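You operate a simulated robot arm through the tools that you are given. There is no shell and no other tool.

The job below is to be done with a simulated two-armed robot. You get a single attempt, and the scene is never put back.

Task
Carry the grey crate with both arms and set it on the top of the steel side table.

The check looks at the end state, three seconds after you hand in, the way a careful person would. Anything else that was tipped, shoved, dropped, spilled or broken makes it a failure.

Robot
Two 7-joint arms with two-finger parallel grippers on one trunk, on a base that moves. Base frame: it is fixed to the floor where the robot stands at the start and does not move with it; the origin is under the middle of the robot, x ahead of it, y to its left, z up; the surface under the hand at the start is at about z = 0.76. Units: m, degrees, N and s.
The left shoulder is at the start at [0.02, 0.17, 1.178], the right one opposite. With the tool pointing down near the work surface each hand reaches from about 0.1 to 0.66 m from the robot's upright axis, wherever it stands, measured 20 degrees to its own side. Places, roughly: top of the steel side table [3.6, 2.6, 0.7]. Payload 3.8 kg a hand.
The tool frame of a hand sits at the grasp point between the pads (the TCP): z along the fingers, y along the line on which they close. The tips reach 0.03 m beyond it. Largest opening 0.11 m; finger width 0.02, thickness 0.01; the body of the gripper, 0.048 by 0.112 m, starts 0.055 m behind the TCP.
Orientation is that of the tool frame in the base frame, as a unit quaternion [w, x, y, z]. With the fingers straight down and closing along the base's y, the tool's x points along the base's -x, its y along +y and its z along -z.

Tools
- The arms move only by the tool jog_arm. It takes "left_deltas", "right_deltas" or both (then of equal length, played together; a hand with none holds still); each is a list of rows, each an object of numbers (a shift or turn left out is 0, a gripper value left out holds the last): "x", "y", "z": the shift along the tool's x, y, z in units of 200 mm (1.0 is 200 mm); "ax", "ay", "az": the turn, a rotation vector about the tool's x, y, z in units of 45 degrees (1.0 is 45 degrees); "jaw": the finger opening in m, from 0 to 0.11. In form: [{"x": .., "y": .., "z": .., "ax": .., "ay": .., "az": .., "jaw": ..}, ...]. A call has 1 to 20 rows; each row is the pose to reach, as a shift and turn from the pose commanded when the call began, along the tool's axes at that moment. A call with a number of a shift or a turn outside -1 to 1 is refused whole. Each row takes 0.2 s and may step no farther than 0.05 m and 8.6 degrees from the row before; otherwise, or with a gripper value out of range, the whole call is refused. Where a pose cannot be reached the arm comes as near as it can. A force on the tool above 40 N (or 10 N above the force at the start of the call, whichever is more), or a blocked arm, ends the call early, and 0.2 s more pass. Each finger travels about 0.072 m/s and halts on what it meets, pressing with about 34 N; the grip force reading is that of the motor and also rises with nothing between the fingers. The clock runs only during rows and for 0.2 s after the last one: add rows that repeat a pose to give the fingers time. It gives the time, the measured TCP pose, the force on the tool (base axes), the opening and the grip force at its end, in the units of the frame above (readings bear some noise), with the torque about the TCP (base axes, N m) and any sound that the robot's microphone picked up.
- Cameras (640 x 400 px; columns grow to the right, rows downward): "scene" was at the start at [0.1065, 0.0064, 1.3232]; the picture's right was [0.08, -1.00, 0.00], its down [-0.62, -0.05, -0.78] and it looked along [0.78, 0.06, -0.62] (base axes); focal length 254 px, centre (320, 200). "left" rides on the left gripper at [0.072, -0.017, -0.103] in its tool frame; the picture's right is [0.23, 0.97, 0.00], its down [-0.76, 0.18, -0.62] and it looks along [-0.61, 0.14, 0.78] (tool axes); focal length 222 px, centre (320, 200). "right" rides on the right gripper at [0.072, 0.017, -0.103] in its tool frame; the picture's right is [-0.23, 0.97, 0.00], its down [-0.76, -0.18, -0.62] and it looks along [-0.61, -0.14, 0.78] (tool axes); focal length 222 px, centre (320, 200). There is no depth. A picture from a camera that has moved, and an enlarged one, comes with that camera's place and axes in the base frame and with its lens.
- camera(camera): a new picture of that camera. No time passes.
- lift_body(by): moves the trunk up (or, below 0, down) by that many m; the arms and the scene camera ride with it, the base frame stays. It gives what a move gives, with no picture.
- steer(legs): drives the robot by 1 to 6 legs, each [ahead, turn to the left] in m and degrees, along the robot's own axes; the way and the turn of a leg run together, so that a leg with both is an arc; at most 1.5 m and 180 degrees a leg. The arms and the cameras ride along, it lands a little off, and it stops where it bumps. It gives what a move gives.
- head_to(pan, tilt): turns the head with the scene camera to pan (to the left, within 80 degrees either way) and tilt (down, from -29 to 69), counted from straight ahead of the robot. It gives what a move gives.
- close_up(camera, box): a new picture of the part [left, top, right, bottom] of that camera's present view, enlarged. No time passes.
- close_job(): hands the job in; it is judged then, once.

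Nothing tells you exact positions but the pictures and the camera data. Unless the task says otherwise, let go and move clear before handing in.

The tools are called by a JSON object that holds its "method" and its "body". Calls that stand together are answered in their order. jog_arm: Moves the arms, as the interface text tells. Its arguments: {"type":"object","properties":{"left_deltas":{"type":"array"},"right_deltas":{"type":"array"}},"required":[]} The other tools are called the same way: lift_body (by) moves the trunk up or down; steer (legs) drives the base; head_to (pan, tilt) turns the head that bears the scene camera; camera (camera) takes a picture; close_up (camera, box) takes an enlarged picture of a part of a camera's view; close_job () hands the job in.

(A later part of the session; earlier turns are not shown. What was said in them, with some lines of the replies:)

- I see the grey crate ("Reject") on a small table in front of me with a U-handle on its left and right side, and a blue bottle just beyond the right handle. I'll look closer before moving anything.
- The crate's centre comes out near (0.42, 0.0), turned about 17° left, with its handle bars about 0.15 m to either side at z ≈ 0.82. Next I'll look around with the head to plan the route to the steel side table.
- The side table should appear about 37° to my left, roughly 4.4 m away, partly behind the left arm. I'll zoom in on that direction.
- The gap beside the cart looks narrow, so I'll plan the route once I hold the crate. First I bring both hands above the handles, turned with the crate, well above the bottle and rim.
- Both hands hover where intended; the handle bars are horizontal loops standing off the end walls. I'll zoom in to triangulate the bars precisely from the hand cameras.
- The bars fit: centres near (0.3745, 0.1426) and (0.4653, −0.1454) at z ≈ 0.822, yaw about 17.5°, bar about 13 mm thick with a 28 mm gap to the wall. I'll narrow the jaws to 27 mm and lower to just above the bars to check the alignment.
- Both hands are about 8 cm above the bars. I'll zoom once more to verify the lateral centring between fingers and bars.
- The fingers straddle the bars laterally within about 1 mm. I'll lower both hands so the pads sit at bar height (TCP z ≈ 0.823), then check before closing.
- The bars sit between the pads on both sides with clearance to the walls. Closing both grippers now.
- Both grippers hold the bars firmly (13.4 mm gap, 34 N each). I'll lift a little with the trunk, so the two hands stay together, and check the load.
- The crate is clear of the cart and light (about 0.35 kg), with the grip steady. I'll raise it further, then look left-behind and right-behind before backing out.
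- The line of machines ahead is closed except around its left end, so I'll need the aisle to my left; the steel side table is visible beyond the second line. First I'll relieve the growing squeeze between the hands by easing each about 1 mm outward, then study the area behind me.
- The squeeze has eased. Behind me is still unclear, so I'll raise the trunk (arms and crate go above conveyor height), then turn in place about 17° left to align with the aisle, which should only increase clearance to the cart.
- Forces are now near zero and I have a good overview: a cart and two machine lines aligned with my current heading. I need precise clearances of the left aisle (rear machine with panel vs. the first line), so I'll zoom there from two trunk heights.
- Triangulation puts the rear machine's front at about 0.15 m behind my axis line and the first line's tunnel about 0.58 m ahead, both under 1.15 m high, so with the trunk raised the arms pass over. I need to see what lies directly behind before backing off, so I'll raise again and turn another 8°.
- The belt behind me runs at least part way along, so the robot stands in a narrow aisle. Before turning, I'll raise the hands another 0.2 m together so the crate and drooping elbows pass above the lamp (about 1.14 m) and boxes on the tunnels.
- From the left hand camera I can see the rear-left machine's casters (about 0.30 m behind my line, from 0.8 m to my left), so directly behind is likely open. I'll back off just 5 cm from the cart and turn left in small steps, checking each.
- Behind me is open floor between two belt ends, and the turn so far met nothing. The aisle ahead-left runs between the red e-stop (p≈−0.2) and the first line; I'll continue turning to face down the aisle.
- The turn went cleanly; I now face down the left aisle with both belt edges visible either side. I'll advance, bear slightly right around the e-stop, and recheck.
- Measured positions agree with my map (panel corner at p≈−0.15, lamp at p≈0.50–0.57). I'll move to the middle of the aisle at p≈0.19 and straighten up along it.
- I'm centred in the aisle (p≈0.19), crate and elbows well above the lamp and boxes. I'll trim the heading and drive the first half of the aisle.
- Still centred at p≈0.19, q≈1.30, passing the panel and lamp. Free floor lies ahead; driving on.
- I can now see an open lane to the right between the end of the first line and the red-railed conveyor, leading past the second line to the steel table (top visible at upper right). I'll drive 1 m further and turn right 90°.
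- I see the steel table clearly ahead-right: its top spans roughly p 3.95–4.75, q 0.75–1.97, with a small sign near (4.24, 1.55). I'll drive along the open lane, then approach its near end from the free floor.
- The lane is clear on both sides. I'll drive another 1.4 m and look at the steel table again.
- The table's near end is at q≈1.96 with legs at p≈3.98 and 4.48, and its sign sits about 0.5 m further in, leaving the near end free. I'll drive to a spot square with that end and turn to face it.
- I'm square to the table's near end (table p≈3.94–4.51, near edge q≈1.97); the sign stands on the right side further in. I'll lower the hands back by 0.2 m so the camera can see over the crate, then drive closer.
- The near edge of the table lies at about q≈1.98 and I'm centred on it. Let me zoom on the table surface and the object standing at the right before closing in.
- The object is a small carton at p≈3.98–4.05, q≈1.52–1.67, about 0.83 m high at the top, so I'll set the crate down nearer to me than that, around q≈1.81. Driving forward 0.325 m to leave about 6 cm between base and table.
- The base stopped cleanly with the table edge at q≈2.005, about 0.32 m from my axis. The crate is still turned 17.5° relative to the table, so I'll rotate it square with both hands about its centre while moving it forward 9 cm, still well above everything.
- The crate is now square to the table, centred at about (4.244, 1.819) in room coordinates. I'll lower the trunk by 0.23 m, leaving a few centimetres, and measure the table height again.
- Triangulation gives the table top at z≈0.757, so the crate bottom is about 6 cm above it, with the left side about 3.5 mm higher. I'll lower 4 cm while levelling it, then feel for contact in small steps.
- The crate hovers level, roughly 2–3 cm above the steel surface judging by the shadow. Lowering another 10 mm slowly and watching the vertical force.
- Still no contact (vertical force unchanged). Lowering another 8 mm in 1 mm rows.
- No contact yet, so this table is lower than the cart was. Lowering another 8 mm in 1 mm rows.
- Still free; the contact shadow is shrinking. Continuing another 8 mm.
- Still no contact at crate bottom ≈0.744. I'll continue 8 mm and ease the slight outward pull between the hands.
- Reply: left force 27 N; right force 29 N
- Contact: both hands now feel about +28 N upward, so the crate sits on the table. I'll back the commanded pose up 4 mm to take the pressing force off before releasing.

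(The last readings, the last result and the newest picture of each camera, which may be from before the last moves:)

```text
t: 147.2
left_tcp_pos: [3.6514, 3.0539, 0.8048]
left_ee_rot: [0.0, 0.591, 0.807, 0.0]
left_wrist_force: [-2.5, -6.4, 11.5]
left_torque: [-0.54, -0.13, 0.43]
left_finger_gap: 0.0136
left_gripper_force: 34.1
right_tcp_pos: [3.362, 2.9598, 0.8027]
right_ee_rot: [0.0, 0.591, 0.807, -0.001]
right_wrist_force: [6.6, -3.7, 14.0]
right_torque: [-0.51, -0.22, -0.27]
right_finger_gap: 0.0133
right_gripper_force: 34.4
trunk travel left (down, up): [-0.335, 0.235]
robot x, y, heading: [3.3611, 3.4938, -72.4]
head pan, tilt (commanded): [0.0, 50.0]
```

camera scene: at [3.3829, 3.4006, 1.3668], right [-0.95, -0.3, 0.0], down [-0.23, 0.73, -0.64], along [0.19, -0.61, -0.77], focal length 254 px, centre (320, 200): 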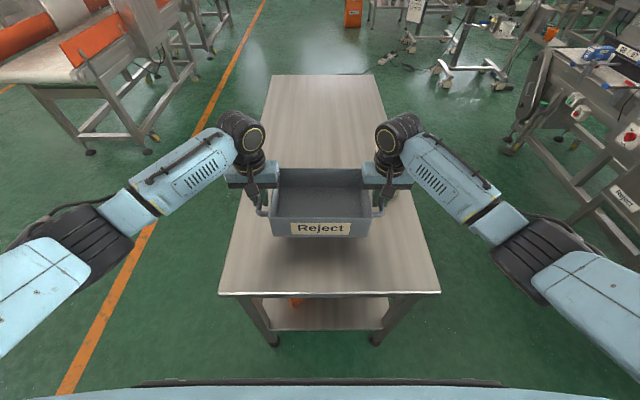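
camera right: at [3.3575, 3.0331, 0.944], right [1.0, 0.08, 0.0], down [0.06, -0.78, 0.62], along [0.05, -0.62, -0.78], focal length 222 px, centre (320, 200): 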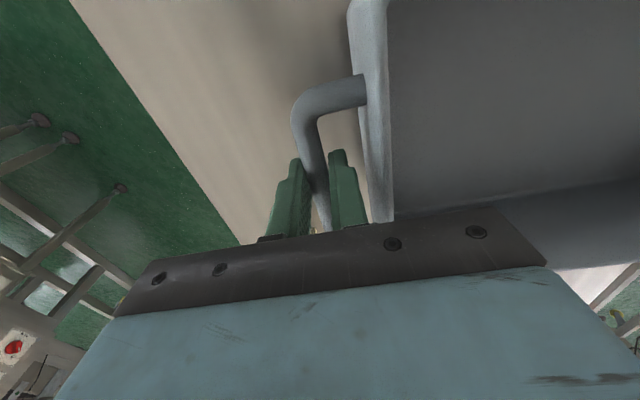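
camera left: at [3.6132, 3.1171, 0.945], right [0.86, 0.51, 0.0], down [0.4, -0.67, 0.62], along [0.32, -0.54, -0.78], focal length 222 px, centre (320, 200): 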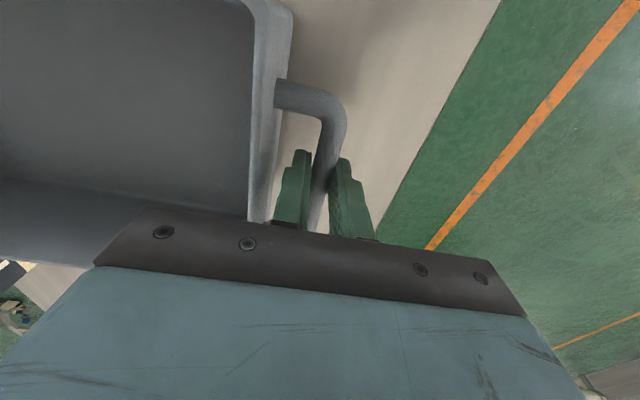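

The pressing force has halved; I'll ease up slightly more and let it settle.

{"method": "jog_arm", "body": {"left_deltas": [{"z": -0.002}, {"z": -0.003}, {"z": -0.003}, {"z": -0.003}, {"z": -0.003}], "right_deltas": [{"z": -0.002}, {"z": -0.003}, {"z": -0.003}, {"z": -0.003}, {"z": -0.003}]}}

{"method": "close_up", "body": {"camera": "scene", "box": [220, 130, 420, 300]}}

{"method": "close_up", "body": {"camera": "right", "box": [220, 30, 420, 230]}}

{"method": "close_up", "body": {"camera": "left", "box": [220, 30, 420, 230]}}

```text
t: 148.4
left_tcp_pos: [3.6508, 3.0546, 0.8057]
left_ee_rot: [0.0, 0.591, 0.807, 0.002]
left_wrist_force: [-1.7, -1.3, 5.6]
left_torque: [-0.16, 0.05, 0.45]
left_finger_gap: 0.0131
left_gripper_force: 33.9
right_tcp_pos: [3.3629, 2.959, 0.801]
right_ee_rot: [-0.002, 0.592, 0.806, 0.0]
right_wrist_force: [3.4, 0.5, 2.5]
right_torque: [-0.15, -0.11, -0.26]
right_finger_gap: 0.0132
right_gripper_force: 33.4
trunk travel left (down, up): [-0.335, 0.235]
robot x, y, heading: [3.3525, 3.4998, -72.3]
head pan, tilt (commanded): [0.0, 50.0]
```

```text
2.35 times, centred on (320, 215) of scene
camera zoom: at [3.3828, 3.4013, 1.3668], right [-0.95, -0.3, 0.0], down [-0.23, 0.73, -0.64], along [0.19, -0.61, -0.77], focal length 599 px, centre (320, 165)
```

zoom: 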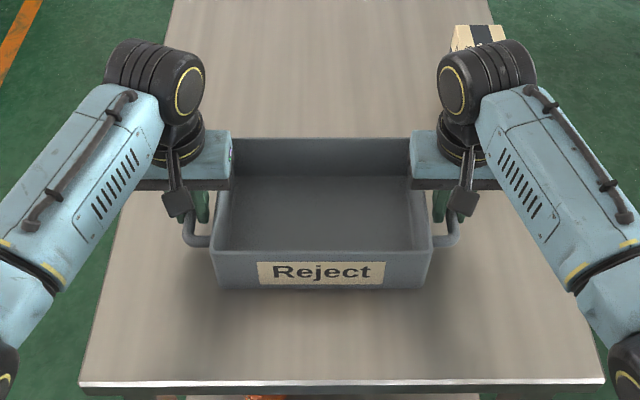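

```text
2.00 times, centred on (320, 130) of right
camera zoom: at [3.3574, 3.0341, 0.9065], right [1.0, 0.07, 0.0], down [0.06, -0.78, 0.62], along [0.04, -0.62, -0.78], focal length 444 px, centre (320, 340)
```

zoom: 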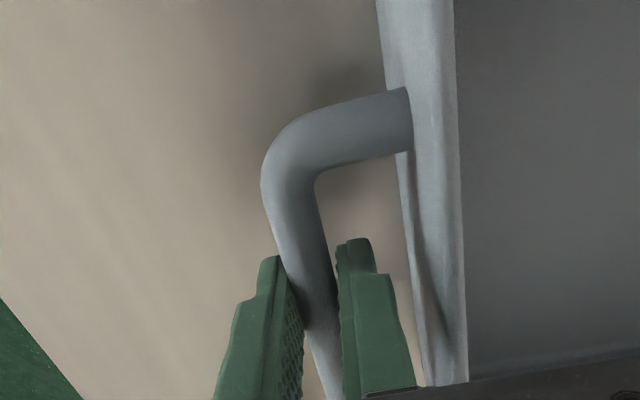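

```text
2.00 times, centred on (320, 130) of left
camera zoom: at [3.6128, 3.1185, 0.9074], right [0.86, 0.51, 0.0], down [0.4, -0.67, 0.62], along [0.32, -0.53, -0.78], focal length 444 px, centre (320, 340)
```

zoom: 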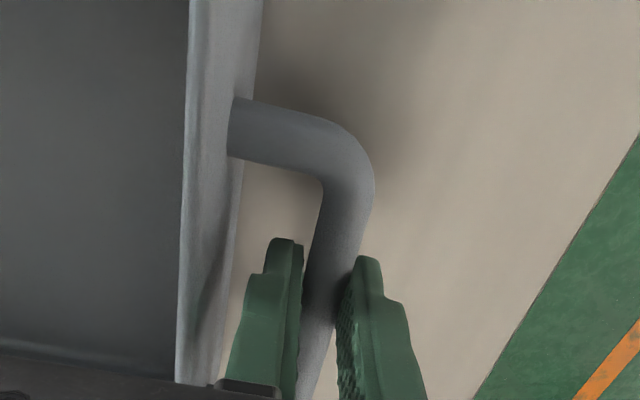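

Forces are nearly neutral and the table carries the crate. Opening both grippers to 27 mm, the same clearance used when entering the handles.

{"method": "jog_arm", "body": {"left_deltas": [{"jaw": 0.018}, {"jaw": 0.023}, {"jaw": 0.027}, {"jaw": 0.027}, {"jaw": 0.027}], "right_deltas": [{"jaw": 0.018}, {"jaw": 0.023}, {"jaw": 0.027}, {"jaw": 0.027}, {"jaw": 0.027}]}}

{"method": "close_up", "body": {"camera": "right", "box": [220, 30, 420, 230]}}

{"method": "close_up", "body": {"camera": "left", "box": [220, 30, 420, 230]}}

{"method": "close_up", "body": {"camera": "scene", "box": [220, 130, 420, 300]}}

```text
t: 149.6
left_tcp_pos: [3.6523, 3.0528, 0.8056]
left_ee_rot: [0.001, 0.591, 0.807, 0.0]
left_wrist_force: [-0.6, 0.0, -0.8]
left_torque: [-0.01, 0.01, 0.01]
left_finger_gap: 0.027
left_gripper_force: 0.0
right_tcp_pos: [3.3622, 2.9586, 0.8018]
right_ee_rot: [-0.002, 0.592, 0.806, -0.001]
right_wrist_force: [0.0, 0.3, -0.1]
right_torque: [-0.01, 0.01, -0.01]
right_finger_gap: 0.0271
right_gripper_force: 0.0
trunk travel left (down, up): [-0.335, 0.235]
robot x, y, heading: [3.3537, 3.4947, -72.3]
head pan, tilt (commanded): [0.0, 50.0]
```

```text
2.00 times, centred on (320, 130) of right
camera zoom: at [3.3576, 3.0332, 0.9069], right [1.0, 0.07, 0.0], down [0.06, -0.78, 0.62], along [0.05, -0.62, -0.78], focal length 444 px, centre (320, 340)
```

zoom: 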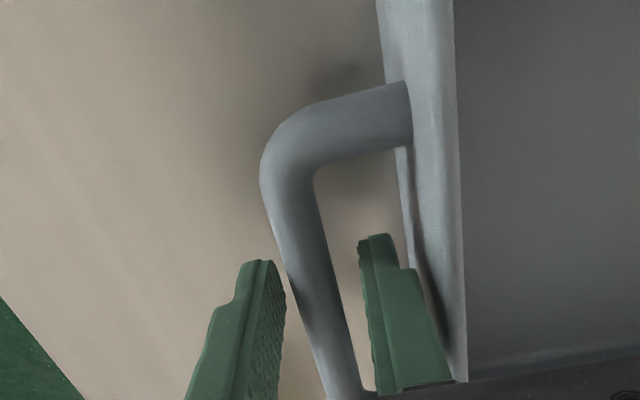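

```text
2.00 times, centred on (320, 130) of left
camera zoom: at [3.6128, 3.1178, 0.9077], right [0.86, 0.51, 0.0], down [0.4, -0.67, 0.62], along [0.32, -0.54, -0.78], focal length 444 px, centre (320, 340)
```

zoom: 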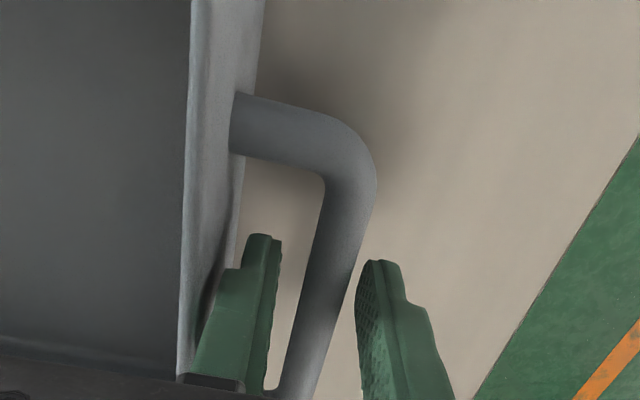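

```text
2.35 times, centred on (320, 215) of scene
camera zoom: at [3.3829, 3.4007, 1.3668], right [-0.95, -0.3, 0.0], down [-0.23, 0.73, -0.64], along [0.19, -0.61, -0.77], focal length 599 px, centre (320, 165)
```

zoom: 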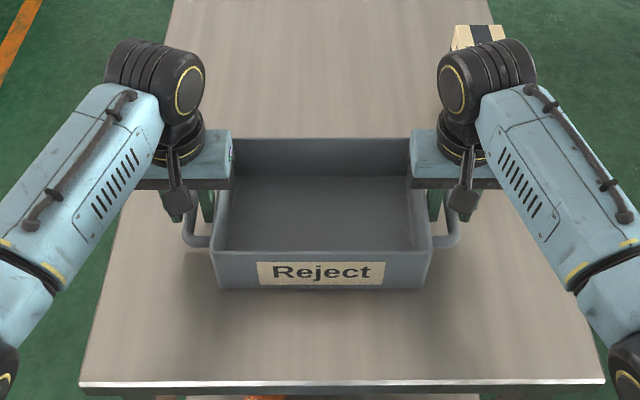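

Both grippers are free with the bars centred between the fingers. Raising both hands straight up 12 cm.

{"method": "jog_arm", "body": {"left_deltas": [{"z": -0.025}, {"z": -0.05}, {"z": -0.1}, {"z": -0.15}, {"z": -0.2}, {"z": -0.25}, {"z": -0.3}, {"z": -0.35}, {"z": -0.4}, {"z": -0.45}, {"z": -0.5}, {"z": -0.55}, {"z": -0.6}, {"z": -0.6}], "right_deltas": [{"z": -0.025}, {"z": -0.05}, {"z": -0.1}, {"z": -0.15}, {"z": -0.2}, {"z": -0.25}, {"z": -0.3}, {"z": -0.35}, {"z": -0.4}, {"z": -0.45}, {"z": -0.5}, {"z": -0.55}, {"z": -0.6}, {"z": -0.6}]}}

{"method": "camera", "body": {"camera": "scene"}}

{"method": "camera", "body": {"camera": "left"}}

{"method": "camera", "body": {"camera": "right"}}

```text
t: 152.6
left_tcp_pos: [3.6508, 3.0548, 0.9273]
left_ee_rot: [0.0, 0.591, 0.807, 0.0]
left_wrist_force: [0.0, -0.5, 0.2]
left_torque: [0.01, -0.04, 0.02]
left_finger_gap: 0.027
left_gripper_force: 0.1
right_tcp_pos: [3.3612, 2.9585, 0.9208]
right_ee_rot: [0.0, 0.592, 0.806, 0.001]
right_wrist_force: [0.9, -0.3, -0.2]
right_torque: [0.0, -0.04, -0.02]
right_finger_gap: 0.0268
right_gripper_force: 0.2
trunk travel left (down, up): [-0.335, 0.235]
robot x, y, heading: [3.3548, 3.4947, -72.3]
head pan, tilt (commanded): [0.0, 50.0]
```

```text
taken
camera scene: at [3.3828, 3.4007, 1.3667], right [-0.95, -0.3, 0.0], down [-0.23, 0.73, -0.64], along [0.19, -0.61, -0.77], focal length 254 px, centre (320, 200)
```

scene: 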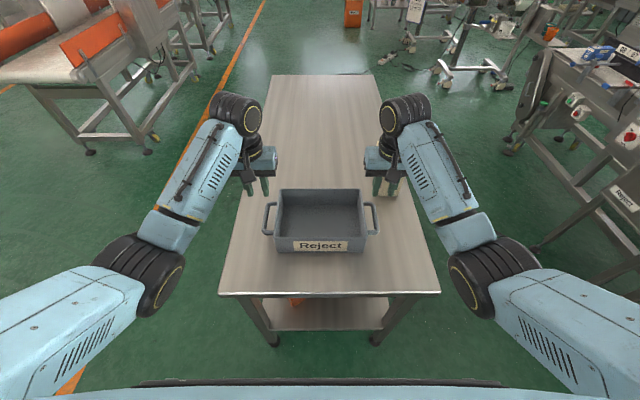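

```text
taken
camera left: at [3.612, 3.1177, 1.028], right [0.86, 0.51, 0.0], down [0.4, -0.67, 0.62], along [0.32, -0.54, -0.78], focal length 222 px, centre (320, 200)
```

left: 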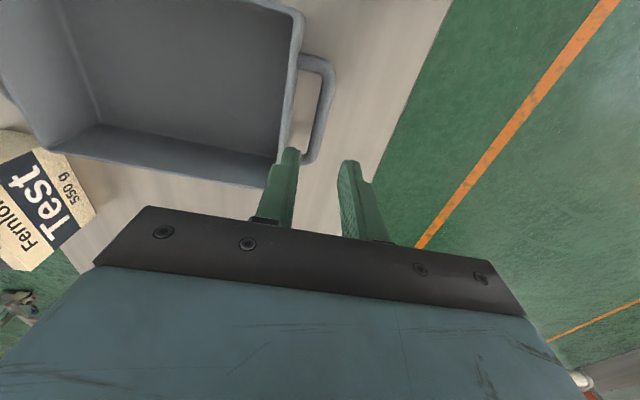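

```text
taken
camera right: at [3.3569, 3.0323, 1.0264], right [1.0, 0.08, 0.0], down [0.06, -0.78, 0.62], along [0.05, -0.62, -0.78], focal length 222 px, centre (320, 200)
```

right: 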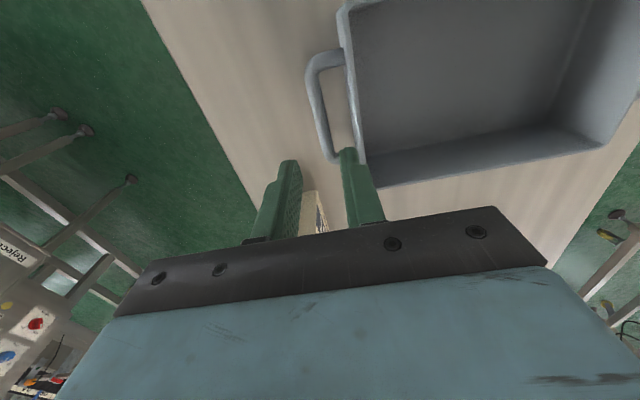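

The crate stands squarely on the steel table, well inside the edges, and the carton is untouched. I'll raise a little more, back away, and take a final look.

{"method": "lift_body", "body": {"by": 0.12}}

{"method": "steer", "body": {"legs": [[-0.5, 0]]}}

{"method": "head_to", "body": {"pan": 0, "tilt": 35}}

{"method": "close_up", "body": {"camera": "scene", "box": [200, 100, 440, 340]}}

{"method": "camera", "body": {"camera": "scene"}}

```text
t: 154.1
left_tcp_pos: [3.6514, 3.0539, 1.0455]
left_ee_rot: [0.0, 0.59, 0.807, -0.001]
left_wrist_force: [0.6, 0.2, 0.5]
left_torque: [0.0, -0.02, 0.02]
left_finger_gap: 0.027
left_gripper_force: 0.0
right_tcp_pos: [3.3627, 2.9577, 1.0416]
right_ee_rot: [-0.001, 0.592, 0.806, 0.0]
right_wrist_force: [-0.2, 0.8, 0.0]
right_torque: [-0.02, 0.0, 0.01]
right_finger_gap: 0.027
right_gripper_force: 0.0
trunk travel left (down, up): [-0.455, 0.115]
robot x, y, heading: [3.3536, 3.4924, -72.6]
head pan, tilt (commanded): [0.0, 50.0]
```

```text
t: 157.0
left_tcp_pos: [3.5012, 3.523, 1.0462]
left_ee_rot: [0.0, 0.591, 0.807, 0.001]
left_wrist_force: [0.8, -0.1, 0.4]
left_torque: [-0.04, 0.01, -0.02]
left_finger_gap: 0.0269
left_gripper_force: 0.0
right_tcp_pos: [3.2134, 3.428, 1.0414]
right_ee_rot: [-0.001, 0.592, 0.806, 0.0]
right_wrist_force: [0.5, 0.5, 0.0]
right_torque: [-0.01, 0.01, 0.02]
right_finger_gap: 0.0271
right_gripper_force: 0.1
trunk travel left (down, up): [-0.455, 0.115]
robot x, y, heading: [3.2021, 3.9655, -72.4]
head pan, tilt (commanded): [0.0, 50.0]
```

```text
t: 157.8
left_tcp_pos: [3.5019, 3.5239, 1.0458]
left_ee_rot: [0.0, 0.59, 0.807, 0.0]
left_wrist_force: [0.0, -0.3, 0.3]
left_torque: [0.03, 0.01, -0.02]
left_finger_gap: 0.0274
left_gripper_force: 0.0
right_tcp_pos: [3.2127, 3.4283, 1.0409]
right_ee_rot: [-0.002, 0.593, 0.805, 0.0]
right_wrist_force: [-0.1, 0.6, -0.5]
right_torque: [0.04, 0.01, 0.02]
right_finger_gap: 0.027
right_gripper_force: 0.0
trunk travel left (down, up): [-0.455, 0.115]
robot x, y, heading: [3.2038, 3.9643, -72.3]
head pan, tilt (commanded): [0.0, 35.0]
```

```text
1.67 times, centred on (320, 220) of scene
camera zoom: at [3.2374, 3.86, 1.5084], right [-0.95, -0.3, 0.0], down [-0.17, 0.55, -0.82], along [0.25, -0.78, -0.57], focal length 424 px, centre (320, 167)
```

zoom: 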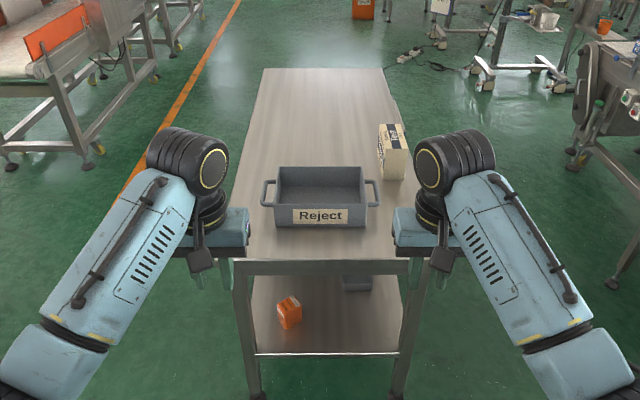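

```text
taken
camera scene: at [3.2374, 3.86, 1.5084], right [-0.95, -0.3, 0.0], down [-0.17, 0.55, -0.82], along [0.25, -0.78, -0.57], focal length 254 px, centre (320, 200)
```

scene: 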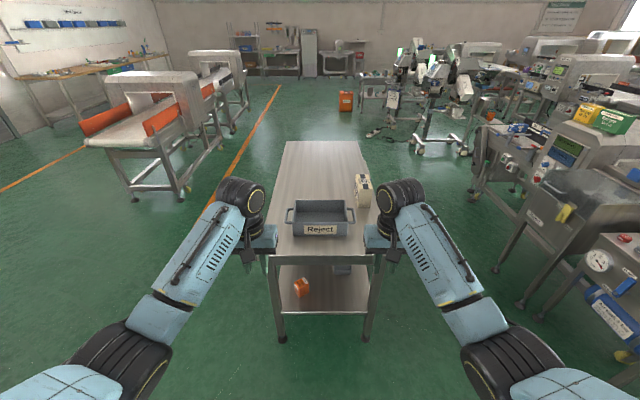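

The crate stands upright on the steel side table, clear of its edges. The carton next to it is still upright, and both hands are empty and well away from the table. Handing in the job.

{"method": "close_job", "body": {}}

```text
The job is handed in.
```

The grey crate is on top of the steel side table. It stands upright and square to the table, with its near side about 10 cm in from the edge.

- **Placement:** I lowered it until both hands felt the table, eased off the pressure, opened the grippers and backed away. A look from half a metre back showed it standing steady.
- **Route:** I drove out through the left aisle and around the end of the second machine line. No drive stopped short, and I saw no sign of contact with the machines, the cart or the bottle beside the crate.
- **Other items:** The carton on the side table is still upright. The small orange item on that table's lower shelf looked slightly angled in the last picture. I had no clear earlier view of it to compare, but nothing I did touched that shelf.
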